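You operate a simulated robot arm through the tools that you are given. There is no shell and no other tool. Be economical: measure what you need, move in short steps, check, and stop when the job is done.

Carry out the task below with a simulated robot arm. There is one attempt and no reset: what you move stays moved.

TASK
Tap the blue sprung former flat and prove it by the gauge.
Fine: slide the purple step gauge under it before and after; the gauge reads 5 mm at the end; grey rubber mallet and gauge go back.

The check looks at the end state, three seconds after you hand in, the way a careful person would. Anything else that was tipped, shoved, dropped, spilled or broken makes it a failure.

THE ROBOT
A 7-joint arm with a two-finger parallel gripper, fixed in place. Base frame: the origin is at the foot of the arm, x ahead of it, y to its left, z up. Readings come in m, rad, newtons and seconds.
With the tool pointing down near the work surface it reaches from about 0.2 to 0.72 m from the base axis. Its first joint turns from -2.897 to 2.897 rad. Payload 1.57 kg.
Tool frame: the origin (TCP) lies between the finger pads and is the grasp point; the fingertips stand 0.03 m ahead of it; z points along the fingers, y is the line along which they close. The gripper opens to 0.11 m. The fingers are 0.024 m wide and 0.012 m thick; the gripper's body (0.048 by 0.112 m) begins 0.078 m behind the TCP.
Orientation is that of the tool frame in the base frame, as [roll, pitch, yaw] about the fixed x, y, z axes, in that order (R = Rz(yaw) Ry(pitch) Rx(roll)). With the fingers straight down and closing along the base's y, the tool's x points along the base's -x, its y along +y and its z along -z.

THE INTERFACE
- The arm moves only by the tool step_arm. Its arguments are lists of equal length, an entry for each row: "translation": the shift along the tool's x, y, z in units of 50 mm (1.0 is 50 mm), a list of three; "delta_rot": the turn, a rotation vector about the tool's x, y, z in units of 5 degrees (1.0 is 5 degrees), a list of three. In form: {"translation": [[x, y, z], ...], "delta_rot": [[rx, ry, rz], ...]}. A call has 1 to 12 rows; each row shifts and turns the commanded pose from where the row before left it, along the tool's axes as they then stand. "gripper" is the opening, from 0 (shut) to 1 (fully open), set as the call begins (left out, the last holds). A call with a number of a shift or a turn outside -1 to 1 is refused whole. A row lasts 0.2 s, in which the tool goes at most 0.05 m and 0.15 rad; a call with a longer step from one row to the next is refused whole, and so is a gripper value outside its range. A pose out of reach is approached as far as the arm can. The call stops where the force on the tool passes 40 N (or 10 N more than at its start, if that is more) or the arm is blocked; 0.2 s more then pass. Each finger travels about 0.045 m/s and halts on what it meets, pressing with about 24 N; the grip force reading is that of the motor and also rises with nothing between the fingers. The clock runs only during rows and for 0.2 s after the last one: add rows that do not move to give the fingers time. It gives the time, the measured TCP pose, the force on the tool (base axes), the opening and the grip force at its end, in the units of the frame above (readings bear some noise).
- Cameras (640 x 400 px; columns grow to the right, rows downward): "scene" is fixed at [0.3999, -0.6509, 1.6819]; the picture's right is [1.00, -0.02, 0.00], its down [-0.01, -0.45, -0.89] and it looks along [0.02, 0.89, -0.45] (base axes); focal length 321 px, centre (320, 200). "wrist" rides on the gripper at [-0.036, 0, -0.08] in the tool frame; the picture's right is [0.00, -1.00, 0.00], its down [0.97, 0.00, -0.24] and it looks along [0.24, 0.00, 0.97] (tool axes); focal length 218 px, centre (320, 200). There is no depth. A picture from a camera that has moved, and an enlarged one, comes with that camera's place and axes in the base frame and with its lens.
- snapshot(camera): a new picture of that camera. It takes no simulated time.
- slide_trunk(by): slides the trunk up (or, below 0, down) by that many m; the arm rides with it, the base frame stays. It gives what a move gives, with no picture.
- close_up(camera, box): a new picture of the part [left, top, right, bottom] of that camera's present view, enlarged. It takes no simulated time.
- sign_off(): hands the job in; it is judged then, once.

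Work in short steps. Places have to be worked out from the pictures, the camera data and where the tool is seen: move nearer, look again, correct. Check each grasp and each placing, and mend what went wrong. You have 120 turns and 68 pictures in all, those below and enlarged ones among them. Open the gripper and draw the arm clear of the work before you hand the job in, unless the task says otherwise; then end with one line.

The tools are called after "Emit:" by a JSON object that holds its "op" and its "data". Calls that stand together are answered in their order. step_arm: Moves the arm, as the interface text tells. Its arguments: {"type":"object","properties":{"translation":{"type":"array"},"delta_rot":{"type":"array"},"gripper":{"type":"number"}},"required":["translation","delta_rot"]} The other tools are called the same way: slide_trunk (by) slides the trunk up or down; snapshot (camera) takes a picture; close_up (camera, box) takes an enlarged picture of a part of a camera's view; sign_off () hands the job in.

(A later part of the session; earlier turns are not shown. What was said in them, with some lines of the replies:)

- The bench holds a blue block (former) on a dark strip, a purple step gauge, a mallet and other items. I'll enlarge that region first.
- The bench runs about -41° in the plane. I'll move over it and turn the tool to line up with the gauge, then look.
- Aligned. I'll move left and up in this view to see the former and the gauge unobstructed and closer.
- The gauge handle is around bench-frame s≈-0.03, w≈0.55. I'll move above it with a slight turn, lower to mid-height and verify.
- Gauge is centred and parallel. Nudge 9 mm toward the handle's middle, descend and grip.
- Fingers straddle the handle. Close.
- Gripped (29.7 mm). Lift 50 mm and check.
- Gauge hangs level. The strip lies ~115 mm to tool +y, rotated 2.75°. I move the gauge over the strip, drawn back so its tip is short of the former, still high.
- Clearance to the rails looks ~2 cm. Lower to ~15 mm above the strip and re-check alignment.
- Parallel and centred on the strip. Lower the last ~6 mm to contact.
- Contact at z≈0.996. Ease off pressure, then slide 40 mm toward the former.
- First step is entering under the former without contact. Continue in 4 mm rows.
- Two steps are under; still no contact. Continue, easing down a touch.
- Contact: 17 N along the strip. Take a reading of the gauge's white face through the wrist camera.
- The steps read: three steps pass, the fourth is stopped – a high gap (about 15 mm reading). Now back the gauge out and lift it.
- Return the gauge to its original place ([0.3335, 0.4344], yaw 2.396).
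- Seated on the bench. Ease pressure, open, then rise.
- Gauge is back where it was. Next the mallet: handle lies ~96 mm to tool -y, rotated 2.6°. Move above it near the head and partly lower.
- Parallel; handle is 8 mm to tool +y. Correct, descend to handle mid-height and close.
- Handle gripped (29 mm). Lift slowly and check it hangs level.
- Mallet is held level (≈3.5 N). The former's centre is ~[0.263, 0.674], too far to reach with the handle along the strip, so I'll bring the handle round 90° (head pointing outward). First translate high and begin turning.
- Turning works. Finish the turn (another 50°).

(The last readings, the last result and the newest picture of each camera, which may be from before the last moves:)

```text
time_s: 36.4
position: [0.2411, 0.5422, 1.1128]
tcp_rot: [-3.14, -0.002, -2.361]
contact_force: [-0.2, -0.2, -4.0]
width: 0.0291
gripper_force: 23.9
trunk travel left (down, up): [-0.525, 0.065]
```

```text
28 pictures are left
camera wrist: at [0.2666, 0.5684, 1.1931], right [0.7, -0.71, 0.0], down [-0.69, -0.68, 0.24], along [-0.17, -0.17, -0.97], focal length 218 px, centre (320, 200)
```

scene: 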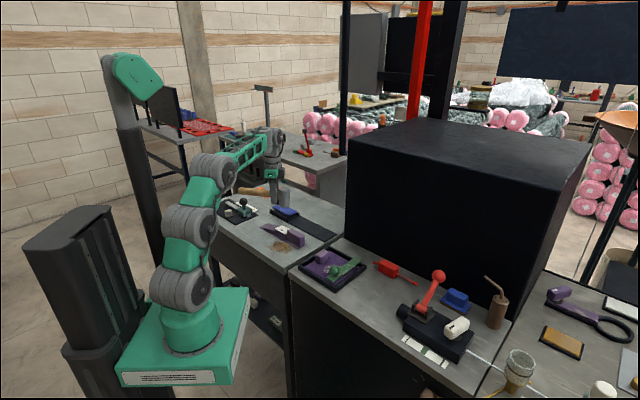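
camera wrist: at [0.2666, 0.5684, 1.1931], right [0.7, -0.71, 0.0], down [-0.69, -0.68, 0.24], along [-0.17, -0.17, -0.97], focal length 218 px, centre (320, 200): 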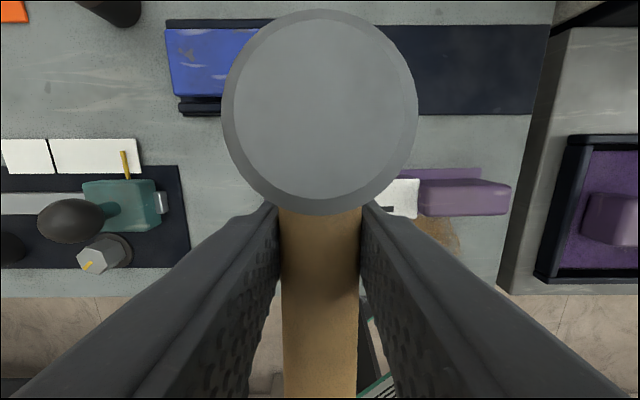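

Well aligned. Former centre is ~61 mm further out and 73 mm to tool +y. Move the head over it and lower partway.

Emit:
{"op": "step_arm", "data": {"translation": [[0, 0.73, 0], [0, 0.72, 0], [-0.61, 0, 0], [-0.61, 0, 0], [0, 0, 0.5], [0, 0, 0.5], [0, 0, 0]], "delta_rot": [[0, 0, 0], [0, 0, 0], [0, 0, 0], [0, 0, 0], [0, 0, 0], [0, 0, 0], [0, 0, 0]]}}

Emit:
{"op": "close_up", "data": {"camera": "scene", "box": [240, 170, 330, 230]}}

Emit:
{"op": "snapshot", "data": {"camera": "wrist"}}

```text
time_s: 38.0
position: [0.2306, 0.6264, 1.0586]
tcp_rot: [3.141, 0.0, -2.362]
contact_force: [0.1, -0.1, -3.8]
width: 0.0292
gripper_force: 23.8
out of reach, approached as far as the arm can: row 4
trunk travel left (down, up): [-0.525, 0.065]
```

```text
6.67 times, centred on (285, 200) of scene
camera zoom: at [0.3999, -0.6509, 1.6819], right [1.0, -0.02, 0.0], down [-0.01, -0.45, -0.89], along [0.02, 0.89, -0.45], focal length 2142 px, centre (553, 200)
```

zoom: 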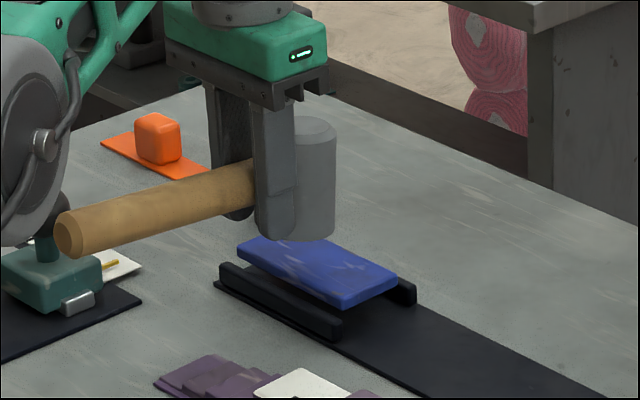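

```text
26 pictures are left
camera wrist: at [0.2564, 0.6521, 1.1391], right [0.7, -0.71, 0.0], down [-0.69, -0.68, 0.24], along [-0.17, -0.17, -0.97], focal length 218 px, centre (320, 200)
```

wrist: 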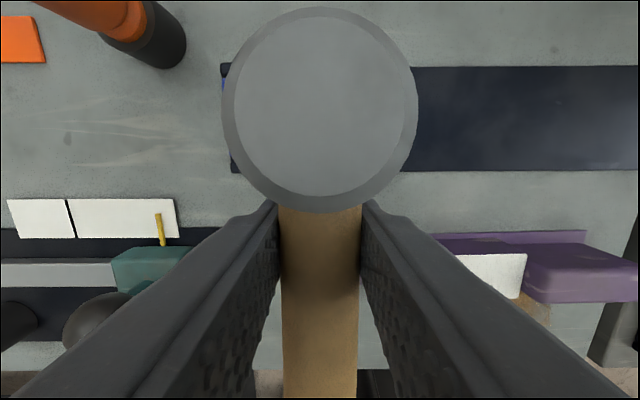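

Head is ~10 mm short across the strip (the arm hit a reach limit at height). Lower a bit and push outward again.

Emit:
{"op": "step_arm", "data": {"translation": [[0, 0, 0.3], [-0.2, 0.1, 0], [0, 0, 0]], "delta_rot": [[0, 0, 0], [0, 0, 0], [0, 0, 0]]}}

Emit:
{"op": "close_up", "data": {"camera": "scene", "box": [260, 185, 320, 225]}}

```text
time_s: 38.8
position: [0.2332, 0.6358, 1.0442]
tcp_rot: [3.141, 0.001, -2.361]
contact_force: [-0.5, 0.4, -3.8]
width: 0.029
gripper_force: 24.0
trunk travel left (down, up): [-0.525, 0.065]
```

```text
10.00 times, centred on (290, 205) of scene
camera zoom: at [0.3999, -0.6509, 1.6819], right [1.0, -0.02, 0.0], down [-0.01, -0.45, -0.89], along [0.02, 0.89, -0.45], focal length 3214 px, centre (620, 150)
```

zoom: 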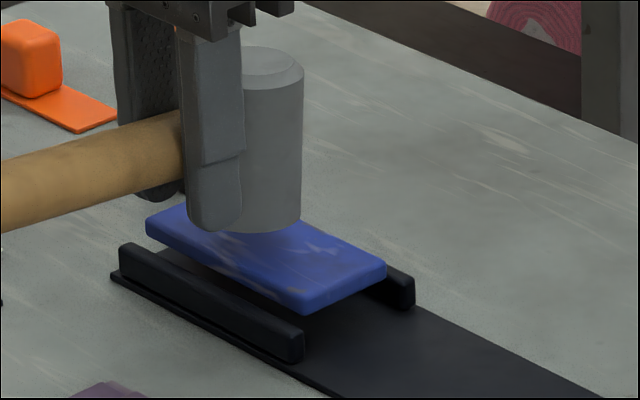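

Head is centred above the former. Lower gently to find the former's top.

Emit:
{"op": "step_arm", "data": {"translation": [[0, 0, 0.2], [0, 0, 0.1], [0, 0, 0.06], [0, 0, 0]], "delta_rot": [[0, 0, 0], [0, 0, 0], [0, 0, 0], [0, 0, 0]]}}

Emit:
{"op": "close_up", "data": {"camera": "scene", "box": [260, 185, 320, 225]}}

```text
time_s: 39.8
position: [0.2328, 0.6346, 1.0276]
tcp_rot: [3.141, 0.002, -2.361]
contact_force: [0.2, 0.2, 2.2]
width: 0.0292
gripper_force: 23.4
trunk travel left (down, up): [-0.525, 0.065]
```

```text
10.00 times, centred on (290, 205) of scene
camera zoom: at [0.3999, -0.6509, 1.6819], right [1.0, -0.02, 0.0], down [-0.01, -0.45, -0.89], along [0.02, 0.89, -0.45], focal length 3214 px, centre (620, 150)
```

zoom: 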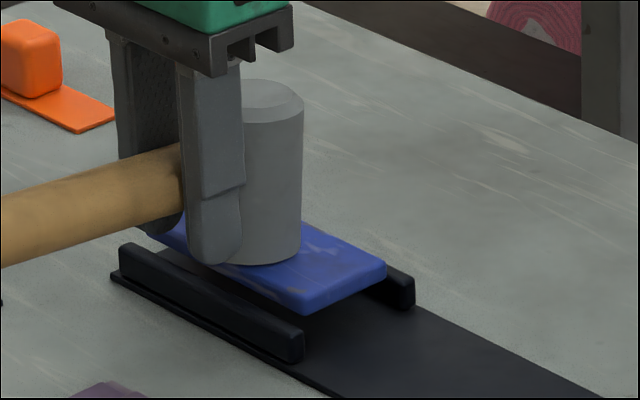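

Touching at TCP z≈1.0275 (top ≈0.988). Press a few mm and see how it responds.

Emit:
{"op": "step_arm", "data": {"translation": [[0, 0, 0.06], [0, 0, 0.06], [0, 0, 0]], "delta_rot": [[0, 0, 0], [0, 0, 0], [0, 0, 0]]}}

```text
time_s: 40.6
position: [0.2312, 0.6347, 1.0234]
tcp_rot: [3.139, 0.001, -2.361]
contact_force: [-9.9, -5.1, 13.6]
width: 0.0292
gripper_force: 24.5
trunk travel left (down, up): [-0.525, 0.065]
```

Emit:
{"op": "step_arm", "data": {"translation": [[0, 0, -0.3], [0, 0, -0.2], [0, 0, 0]], "delta_rot": [[0, 0, 0], [0, 0, 0], [0, 0, 0]]}}

Emit:
{"op": "close_up", "data": {"camera": "scene", "box": [260, 185, 320, 225]}}

```text
time_s: 41.4
position: [0.2323, 0.6339, 1.0458]
tcp_rot: [3.142, -0.002, -2.362]
contact_force: [0.6, 0.3, -3.9]
width: 0.029
gripper_force: 24.2
trunk travel left (down, up): [-0.525, 0.065]
```

```text
10.00 times, centred on (290, 205) of scene
camera zoom: at [0.3999, -0.6509, 1.6819], right [1.0, -0.02, 0.0], down [-0.01, -0.45, -0.89], along [0.02, 0.89, -0.45], focal length 3214 px, centre (620, 150)
```

zoom: 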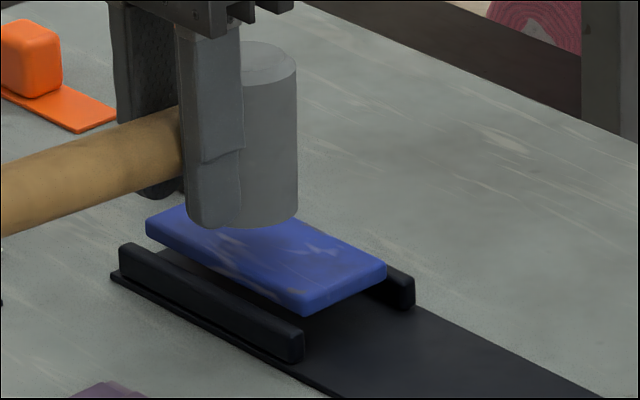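

It springs back from a slow press, so it wants a brisk tap. Strike moderately: 25 mm down in one row, then straight up.

Emit:
{"op": "step_arm", "data": {"translation": [[0, 0, -0.2], [0, 0, 0.75], [0, 0, -0.75], [0, 0, 0]], "delta_rot": [[0, 0, 0], [0, 0, 0], [0, 0, 0], [0, 0, 0]]}}

Emit:
{"op": "close_up", "data": {"camera": "scene", "box": [260, 185, 320, 225]}}

```text
time_s: 42.4
position: [0.2329, 0.6339, 1.0558]
tcp_rot: [-3.142, -0.001, -2.362]
contact_force: [0.4, 0.8, -3.4]
width: 0.0292
gripper_force: 24.0
trunk travel left (down, up): [-0.525, 0.065]
```

```text
10.00 times, centred on (290, 205) of scene
camera zoom: at [0.3999, -0.6509, 1.6819], right [1.0, -0.02, 0.0], down [-0.01, -0.45, -0.89], along [0.02, 0.89, -0.45], focal length 3214 px, centre (620, 150)
```

zoom: 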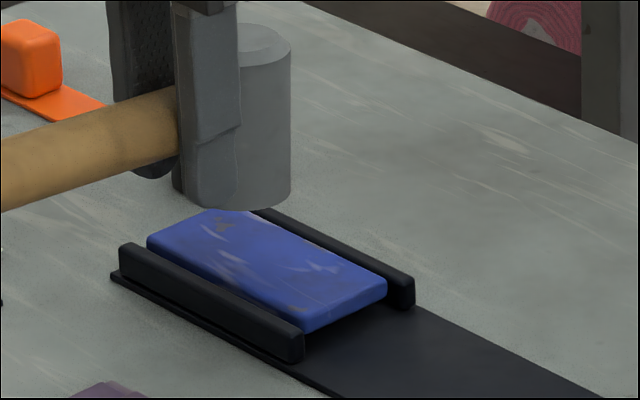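

The former dropped ~10 mm with one tap. Look closer at the remaining gap.

Emit:
{"op": "close_up", "data": {"camera": "scene", "box": [268, 200, 304, 222]}}

```text
16.00 times, centred on (286, 211) of scene
camera zoom: at [0.3999, -0.6509, 1.6819], right [1.0, -0.02, 0.0], down [-0.01, -0.45, -0.89], along [0.02, 0.89, -0.45], focal length 5142 px, centre (864, 24)
```

zoom: 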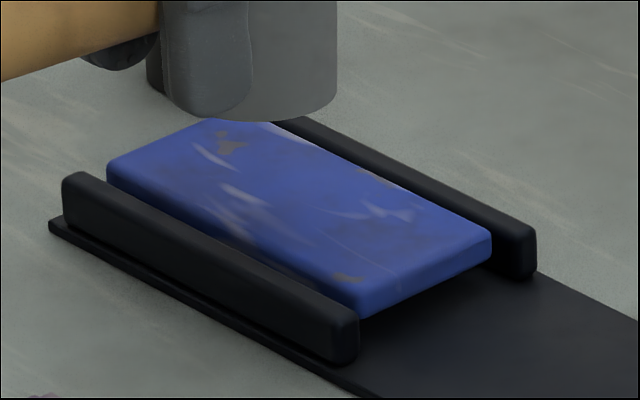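

Gap now looks small; measure with the gauge before any further tap. First return the mallet: rise and retreat.

Emit:
{"op": "step_arm", "data": {"translation": [[0, 0, -0.6], [0.3, 0, -0.5], [0.6, 0, 0], [0.4, -0.5, 0], [0, -0.8, 0], [0, 0, 0], [0, 0, 0], [0, 0, 0], [0, 0, 0], [0, 0, 0], [0, 0, 0], [0, 0, 0]], "delta_rot": [[0, 0, 0], [0, 0, 0], [0, 0, 0], [0, 0, 0], [0, 0, 0], [0, 0, 1], [0, 0, 1], [0, 0, 1], [0, 0, 1], [0, 0, 1], [0, 0, 1], [0, 0, 1]]}}

Emit:
{"op": "step_arm", "data": {"translation": [[0, 0, 0], [0, 0, 0], [0, 0, 0], [0, 0, 0], [0, 0, 0], [0, 0, 0], [0, 0, 0], [0, 0, 0], [0, 0, 0], [0, 0, 0], [0, 0, 0], [0, 0, 0]], "delta_rot": [[0, 0, 1], [0, 0, 1], [0, 0, 1], [0, 0, 1], [0, 0, 1], [0, 0, 1], [0, 0, 1], [0, 0, 1], [0, 0, 1], [0, 0, 1], [0, 0, 1], [0, 0, 0]]}}

```text
time_s: 45.0
position: [0.2317, 0.5436, 1.1126]
tcp_rot: [3.141, -0.001, -2.976]
contact_force: [-0.5, 0.4, -4.4]
width: 0.0291
gripper_force: 23.7
trunk travel left (down, up): [-0.525, 0.065]
```

```text
time_s: 47.6
position: [0.2328, 0.5428, 1.1112]
tcp_rot: [3.141, -0.001, 2.35]
contact_force: [0.2, 0.5, -4.5]
width: 0.0292
gripper_force: 23.5
trunk travel left (down, up): [-0.525, 0.065]
```

Emit:
{"op": "step_arm", "data": {"translation": [[-0.631, -0.485, 0], [-0.631, -0.485, 0], [-0.631, -0.485, 0], [-0.631, -0.485, 0], [0, 0, 0.7], [0, 0, 0.7], [0, 0, 0.5], [0, 0, 0]], "delta_rot": [[0, 0, 0], [0, 0, 0], [0, 0, 0], [0, 0, 0], [0, 0, 0], [0, 0, 0], [0, 0, 0], [0, 0, 0]]}}

Emit:
{"op": "close_up", "data": {"camera": "scene", "box": [230, 190, 330, 260]}}

```text
time_s: 49.4
position: [0.2524, 0.3855, 1.0164]
tcp_rot: [3.141, -0.001, 2.351]
contact_force: [0.5, 0.5, -3.8]
width: 0.029
gripper_force: 24.0
trunk travel left (down, up): [-0.525, 0.065]
```

```text
5.71 times, centred on (280, 225) of scene
camera zoom: at [0.3999, -0.6509, 1.6819], right [1.0, -0.02, 0.0], down [-0.01, -0.45, -0.89], along [0.02, 0.89, -0.45], focal length 1836 px, centre (549, 57)
```

zoom: 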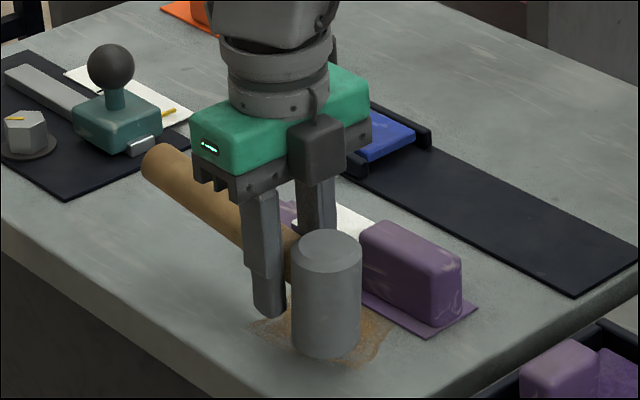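

The head sits ~1 cm nearer the grip than before (mallet slid in the fingers when struck). Check in the wrist view to compensate.

Emit:
{"op": "snapshot", "data": {"camera": "wrist"}}

```text
19 pictures are left
camera wrist: at [0.2779, 0.3598, 1.0964], right [-0.71, -0.7, 0.0], down [-0.68, 0.69, 0.24], along [-0.17, 0.17, -0.97], focal length 218 px, centre (320, 200)
```

wrist: 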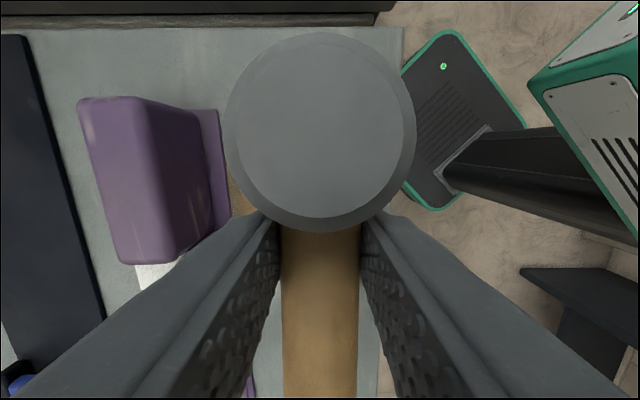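

Shift 7 mm toward the original head spot and lower to contact.

Emit:
{"op": "step_arm", "data": {"translation": [[-0.14, 0, 0.1], [0, 0, 0.2], [0, 0, 0.15], [0, 0, 0.05], [0, 0, 0]], "delta_rot": [[0, 0, 0], [0, 0, 0], [0, 0, 0], [0, 0, 0], [0, 0, 0]]}}

```text
time_s: 50.6
position: [0.2559, 0.3806, 0.9931]
tcp_rot: [3.137, -0.001, 2.353]
contact_force: [-1.3, 5.6, 10.9]
width: 0.0291
gripper_force: 24.7
trunk travel left (down, up): [-0.525, 0.065]
```

Emit:
{"op": "step_arm", "data": {"translation": [[0, 0, 0.05], [0, 0, 0]], "delta_rot": [[0, 0, 0], [0, 0, 0]]}}

Emit:
{"op": "close_up", "data": {"camera": "scene", "box": [230, 190, 330, 260]}}

```text
time_s: 51.2
position: [0.2574, 0.3803, 0.9886]
tcp_rot: [3.139, 0.001, 2.35]
contact_force: [-10.0, 7.1, 15.9]
width: 0.0289
gripper_force: 23.8
trunk travel left (down, up): [-0.525, 0.065]
```

```text
5.71 times, centred on (280, 225) of scene
camera zoom: at [0.3999, -0.6509, 1.6819], right [1.0, -0.02, 0.0], down [-0.01, -0.45, -0.89], along [0.02, 0.89, -0.45], focal length 1836 px, centre (549, 57)
```

zoom: 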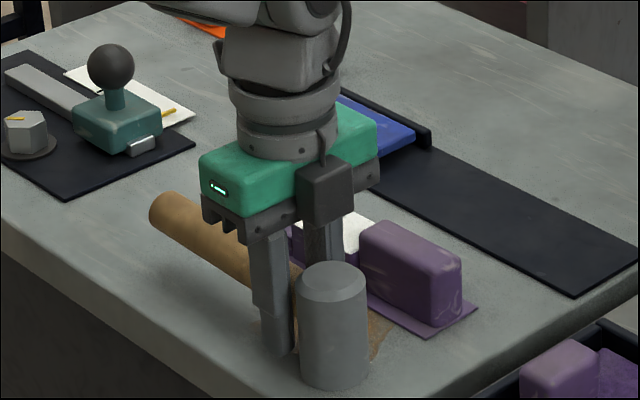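

Within ~4 mm of its original place, flat on the head. Ease, release and rise.

Emit:
{"op": "step_arm", "data": {"translation": [[0, 0, -0.06], [0, 0, 0], [0, 0, 0], [0, 0, 0]], "delta_rot": [[0, 0, 0], [0, 0, 0], [0, 0, 0], [0, 0, 0]], "gripper": 0.58}}

Emit:
{"op": "step_arm", "data": {"translation": [[0, 0, -0.5], [0, 0, -0.7], [0, 0, -0.7], [0, 0, -0.4], [0, 0, 0]], "delta_rot": [[0, 0, 0], [0, 0, 0], [0, 0, 0], [0, 0, 0], [0, 0, 0]]}}

Emit:
{"op": "close_up", "data": {"camera": "scene", "box": [230, 190, 330, 260]}}

```text
time_s: 52.2
position: [0.2578, 0.3799, 0.9919]
tcp_rot: [-3.141, 0.0, 2.349]
contact_force: [-0.2, 0.6, -0.4]
width: 0.0637
gripper_force: 0.1
trunk travel left (down, up): [-0.525, 0.065]
```

```text
time_s: 53.4
position: [0.2588, 0.3808, 1.107]
tcp_rot: [-3.142, 0.001, 2.351]
contact_force: [-0.1, -0.5, -0.3]
width: 0.0638
gripper_force: 0.1
trunk travel left (down, up): [-0.525, 0.065]
```

```text
5.71 times, centred on (280, 225) of scene
camera zoom: at [0.3999, -0.6509, 1.6819], right [1.0, -0.02, 0.0], down [-0.01, -0.45, -0.89], along [0.02, 0.89, -0.45], focal length 1836 px, centre (549, 57)
```

zoom: 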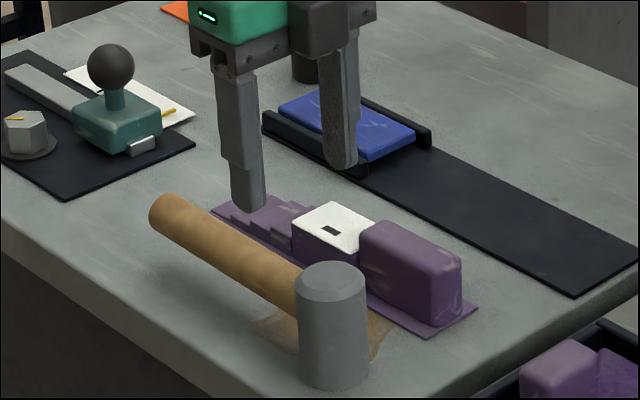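

Mallet stands well. Now back to the gauge handle.

Emit:
{"op": "step_arm", "data": {"translation": [[-0.14, 0.9, 0], [-0.14, 0.91, 0], [0, 0, 0], [0, 0, 0.8], [0, 0, 0.8], [0, 0, 0.7], [0, 0, 0]], "delta_rot": [[0, 0, 0], [0, 0, 0], [0, 0, -0.53], [0, 0, 0], [0, 0, 0], [0, 0, 0], [0, 0, 0]]}}

Emit:
{"op": "step_arm", "data": {"translation": [[0, 0, 0], [0, 0, 0], [0, 0, 0], [0, 0, 0]], "delta_rot": [[0, 0, 0], [0, 0, 0], [0, 0, 0], [0, 0, 0]], "gripper": 0}}

```text
time_s: 55.0
position: [0.3322, 0.4316, 0.9894]
tcp_rot: [3.14, 0.0, 2.396]
contact_force: [-0.3, 0.3, 0.8]
width: 0.0638
gripper_force: 0.1
trunk travel left (down, up): [-0.525, 0.065]
```

```text
time_s: 56.0
position: [0.3319, 0.4321, 0.99]
tcp_rot: [3.141, -0.001, 2.396]
contact_force: [-0.1, -1.0, -0.3]
width: 0.0296
gripper_force: 24.5
trunk travel left (down, up): [-0.525, 0.065]
```

Regripped. Lift and go to the strip by the same path.

Emit:
{"op": "step_arm", "data": {"translation": [[0, 0, -0.5], [0, 0, -0.5], [0, 0, -0.5], [-0.75, 0, 0], [-0.75, 0, 0], [0, 0.8, 0], [0, 0.8, 0], [0, 0.73, 0], [0, 0, 0.5], [0, 0, 0.5], [0, 0, 0.28], [0, 0, 0]], "delta_rot": [[0, 0, 0], [0, 0, 0], [0, 0, 0], [0, 0, 0], [0, 0, 0], [0, 0, 0], [0, 0, 0.25], [0, 0, 0.3], [0, 0, 0], [0, 0, 0], [0, 0, 0], [0, 0, 0]]}}

Emit:
{"op": "close_up", "data": {"camera": "scene", "box": [265, 195, 345, 245]}}

```text
time_s: 58.6
position: [0.4656, 0.4673, 1.001]
tcp_rot: [-3.14, 0.001, 2.349]
contact_force: [0.5, 0.0, -0.6]
width: 0.0299
gripper_force: 23.9
trunk travel left (down, up): [-0.525, 0.065]
```

```text
8.00 times, centred on (305, 220) of scene
camera zoom: at [0.3999, -0.6509, 1.6819], right [1.0, -0.02, 0.0], down [-0.01, -0.45, -0.89], along [0.02, 0.89, -0.45], focal length 2571 px, centre (440, 40)
```

zoom: 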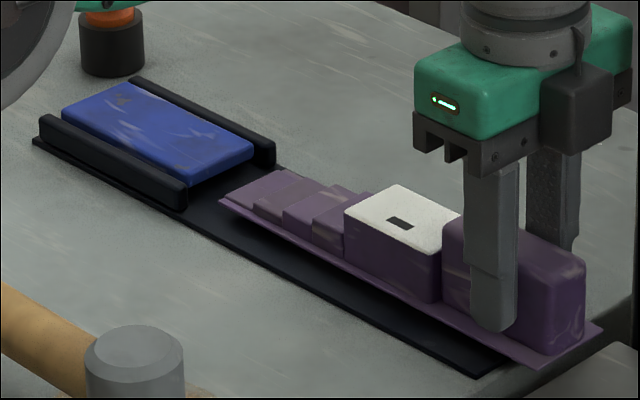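

Same place as before, a bit above the strip. Lower to touch.

Emit:
{"op": "step_arm", "data": {"translation": [[0, 0, 0.1], [0, 0, 0.04], [0, 0, 0.02], [0, 0, 0]], "delta_rot": [[0, 0, 0], [0, 0, 0], [0, 0, 0], [0, 0, 0]]}}

```text
time_s: 59.6
position: [0.4653, 0.469, 0.9945]
tcp_rot: [3.141, -0.001, 2.35]
contact_force: [-0.7, 0.1, -0.3]
width: 0.0298
gripper_force: 24.6
trunk travel left (down, up): [-0.525, 0.065]
```

Emit:
{"op": "step_arm", "data": {"translation": [[0, 0, 0.02], [0.2, 0, 0], [0.2, 0, 0], [0.2, 0, 0], [0.2, 0, 0], [0, 0, 0]], "delta_rot": [[0, 0, 0], [0, 0, 0], [0, 0, 0], [0, 0, 0], [0, 0, 0], [0, 0, 0]]}}

Emit:
{"op": "close_up", "data": {"camera": "scene", "box": [268, 200, 308, 225]}}

```text
time_s: 61.0
position: [0.437, 0.4967, 0.9939]
tcp_rot: [3.14, 0.0, 2.349]
contact_force: [0.6, -0.4, 4.8]
width: 0.0298
gripper_force: 23.8
trunk travel left (down, up): [-0.525, 0.065]
```

```text
16.00 times, centred on (288, 212) of scene
camera zoom: at [0.3999, -0.6509, 1.6819], right [1.0, -0.02, 0.0], down [-0.01, -0.45, -0.89], along [0.02, 0.89, -0.45], focal length 5142 px, centre (832, 0)
```

zoom: 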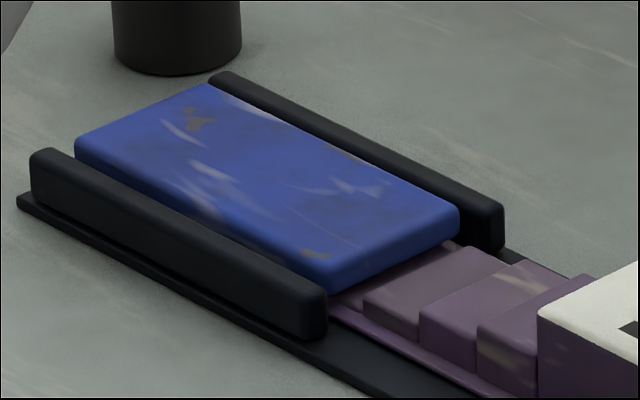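

Tip is entering freely. Advance in 3 mm rows, expecting the second step to stop after ~11 mm if the gap is 5 mm.

Emit:
{"op": "step_arm", "data": {"translation": [[0.06, 0, 0], [0.06, 0, 0], [0.06, 0, 0], [0.06, 0, 0], [0.04, 0, 0], [0, 0, 0]], "delta_rot": [[0, 0, 0], [0, 0, 0], [0, 0, 0], [0, 0, 0], [0, 0, 0], [0, 0, 0]]}}

Emit:
{"op": "close_up", "data": {"camera": "scene", "box": [268, 200, 308, 225]}}

```text
time_s: 62.4
position: [0.429, 0.5062, 0.9939]
tcp_rot: [-3.14, -0.002, 2.347]
contact_force: [11.6, -9.7, 1.1]
width: 0.0298
gripper_force: 23.8
trunk travel left (down, up): [-0.525, 0.065]
```

```text
16.00 times, centred on (288, 212) of scene
camera zoom: at [0.3999, -0.6509, 1.6819], right [1.0, -0.02, 0.0], down [-0.01, -0.45, -0.89], along [0.02, 0.89, -0.45], focal length 5142 px, centre (832, 0)
```

zoom: 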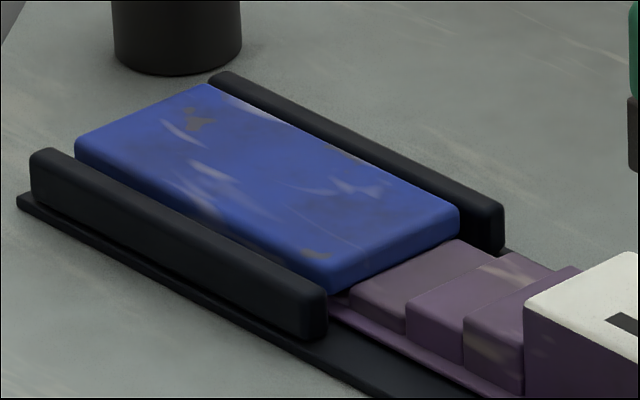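

The second step is stopped at the former's edge – exactly two steps less than before: the gauge reads the 5 mm step. Back out and lift.

Emit:
{"op": "step_arm", "data": {"translation": [[-0.1, 0, 0], [-0.3, 0, 0], [-0.4, 0, 0], [-0.4, 0, 0], [-0.05, 0, -0.3], [0, 0, -0.6], [0, 0, -0.6], [0, 0, 0]], "delta_rot": [[0, 0, 0], [0, 0, 0], [0, 0, 0], [0, 0, 0], [0, 0, 0], [0, 0, 0], [0, 0, -0.25], [0, 0, -0.3]]}}

```text
time_s: 64.2
position: [0.4725, 0.4617, 1.0697]
tcp_rot: [3.141, -0.001, 2.397]
contact_force: [0.3, -0.6, -1.0]
width: 0.0296
gripper_force: 24.2
trunk travel left (down, up): [-0.525, 0.065]
```

Emit:
{"op": "step_arm", "data": {"translation": [[0, -0.8, 0], [0, -0.8, 0], [0, -0.72, 0], [0.82, 0, 0], [0.82, 0, 0], [0, 0, 0.7], [0, 0, 0.7], [0, 0, 0]], "delta_rot": [[0, 0, 0], [0, 0, 0], [0, 0, 0], [0, 0, 0], [0, 0, 0], [0, 0, 0], [0, 0, 0], [0, 0, 0]]}}

Emit:
{"op": "step_arm", "data": {"translation": [[0, 0, 0.1], [0, 0, 0.04], [0, 0, 0.03], [0, 0, 0]], "delta_rot": [[0, 0, 0], [0, 0, 0], [0, 0, 0], [0, 0, 0]]}}

Emit:
{"op": "close_up", "data": {"camera": "scene", "box": [250, 200, 330, 250]}}

```text
time_s: 66.0
position: [0.3338, 0.4325, 0.9981]
tcp_rot: [3.141, -0.001, 2.396]
contact_force: [0.4, 0.6, -0.3]
width: 0.0297
gripper_force: 24.0
trunk travel left (down, up): [-0.525, 0.065]
```

```text
time_s: 67.0
position: [0.3331, 0.4326, 0.9911]
tcp_rot: [-3.141, -0.001, 2.396]
contact_force: [0.7, -0.4, -1.5]
width: 0.03
gripper_force: 24.0
trunk travel left (down, up): [-0.525, 0.065]
```

```text
8.00 times, centred on (290, 225) of scene
camera zoom: at [0.3999, -0.6509, 1.6819], right [1.0, -0.02, 0.0], down [-0.01, -0.45, -0.89], along [0.02, 0.89, -0.45], focal length 2571 px, centre (560, 0)
```

zoom: 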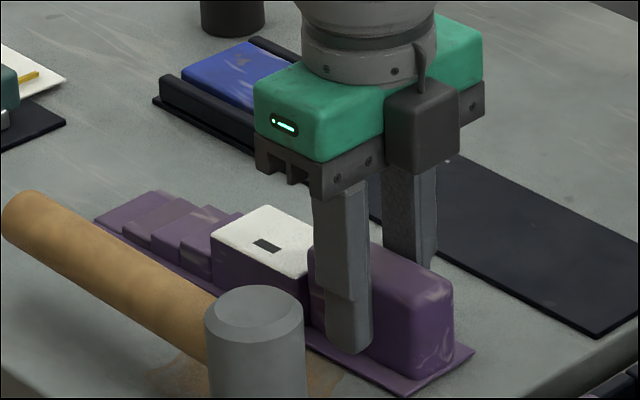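

About 4 mm too far toward the handle end; correct while still unloaded, lower to contact, release.

Emit:
{"op": "step_arm", "data": {"translation": [[0, 0, -0.06], [0.07, 0, 0], [0, 0, 0.06], [0, 0, 0.03], [0, 0, 0.02], [0, 0, 0]], "delta_rot": [[0, 0, 0], [0, 0, 0], [0, 0, 0], [0, 0, 0], [0, 0, 0], [0, 0, 0]]}}

```text
time_s: 68.4
position: [0.3316, 0.4348, 0.989]
tcp_rot: [3.14, -0.003, 2.397]
contact_force: [0.9, 1.5, 8.2]
width: 0.0296
gripper_force: 24.2
trunk travel left (down, up): [-0.525, 0.065]
```

Seated. Ease, open and withdraw upward.

Emit:
{"op": "step_arm", "data": {"translation": [[0, 0, -0.03], [0, 0, 0], [0, 0, 0], [0, 0, 0]], "delta_rot": [[0, 0, 0], [0, 0, 0], [0, 0, 0], [0, 0, 0]], "gripper": 0.58}}

Emit:
{"op": "step_arm", "data": {"translation": [[0, 0, -0.5], [0, 0, -0.7], [0, 0, -0.8], [0, 0, -0.8], [0, 0, -0.8], [0, 0, -0.8], [0.6, -0.6, 0], [0.6, -0.6, 0], [0.6, -0.6, 0], [0, 0, 0]], "delta_rot": [[0, 0, 0], [0, 0, 0], [0, 0, 0], [0, 0, 0], [0, 0, 0], [0, 0, 0], [0, 0, 0], [0, 0, 0], [0, 0, 0], [0, 0, 0]]}}

Emit:
{"op": "close_up", "data": {"camera": "scene", "box": [190, 170, 350, 270]}}

Emit:
{"op": "close_up", "data": {"camera": "scene", "box": [255, 195, 315, 255]}}

```text
time_s: 69.4
position: [0.3309, 0.4336, 0.9891]
tcp_rot: [3.141, -0.001, 2.397]
contact_force: [-0.3, -0.7, 0.7]
width: 0.0639
gripper_force: 0.1
trunk travel left (down, up): [-0.525, 0.065]
```

```text
time_s: 71.6
position: [0.2058, 0.4268, 1.2083]
tcp_rot: [3.141, 0.0, 2.397]
contact_force: [-0.3, -0.7, -0.2]
width: 0.0636
gripper_force: 0.1
trunk travel left (down, up): [-0.525, 0.065]
```

```text
4.00 times, centred on (270, 220) of scene
camera zoom: at [0.3999, -0.6509, 1.6819], right [1.0, -0.02, 0.0], down [-0.01, -0.45, -0.89], along [0.02, 0.89, -0.45], focal length 1286 px, centre (520, 120)
```

zoom: 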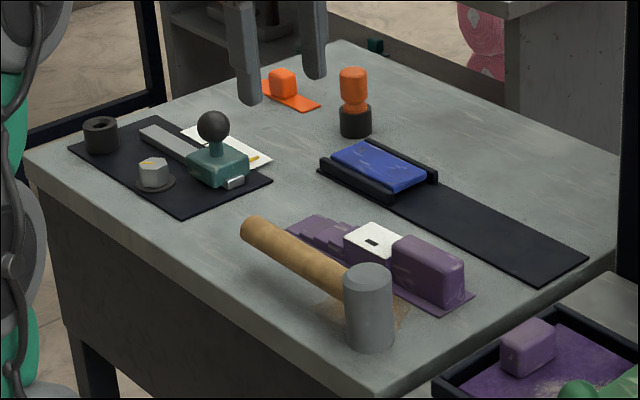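

```text
6.67 times, centred on (285, 225) of scene
camera zoom: at [0.3999, -0.6509, 1.6819], right [1.0, -0.02, 0.0], down [-0.01, -0.45, -0.89], along [0.02, 0.89, -0.45], focal length 2142 px, centre (553, 33)
```

zoom: 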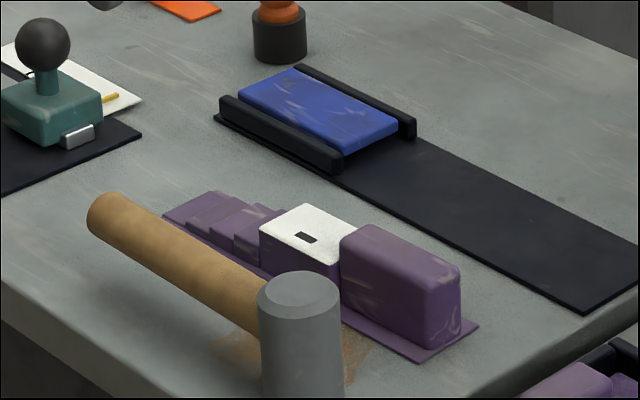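

Gauge and mallet are back within a few mm, the former is down level, everything else is untouched, and the arm is clear. Hand in.

Emit:
{"op": "sign_off", "data": {}}

```text
The job is handed in.
```

The former was tapped down once. By the gauge, three steps passed under it before the tap and only the lowest, which I take as the 5 mm step because nothing on the gauge is marked, passed after. Mallet and gauge are back within about 5 mm of where they started.
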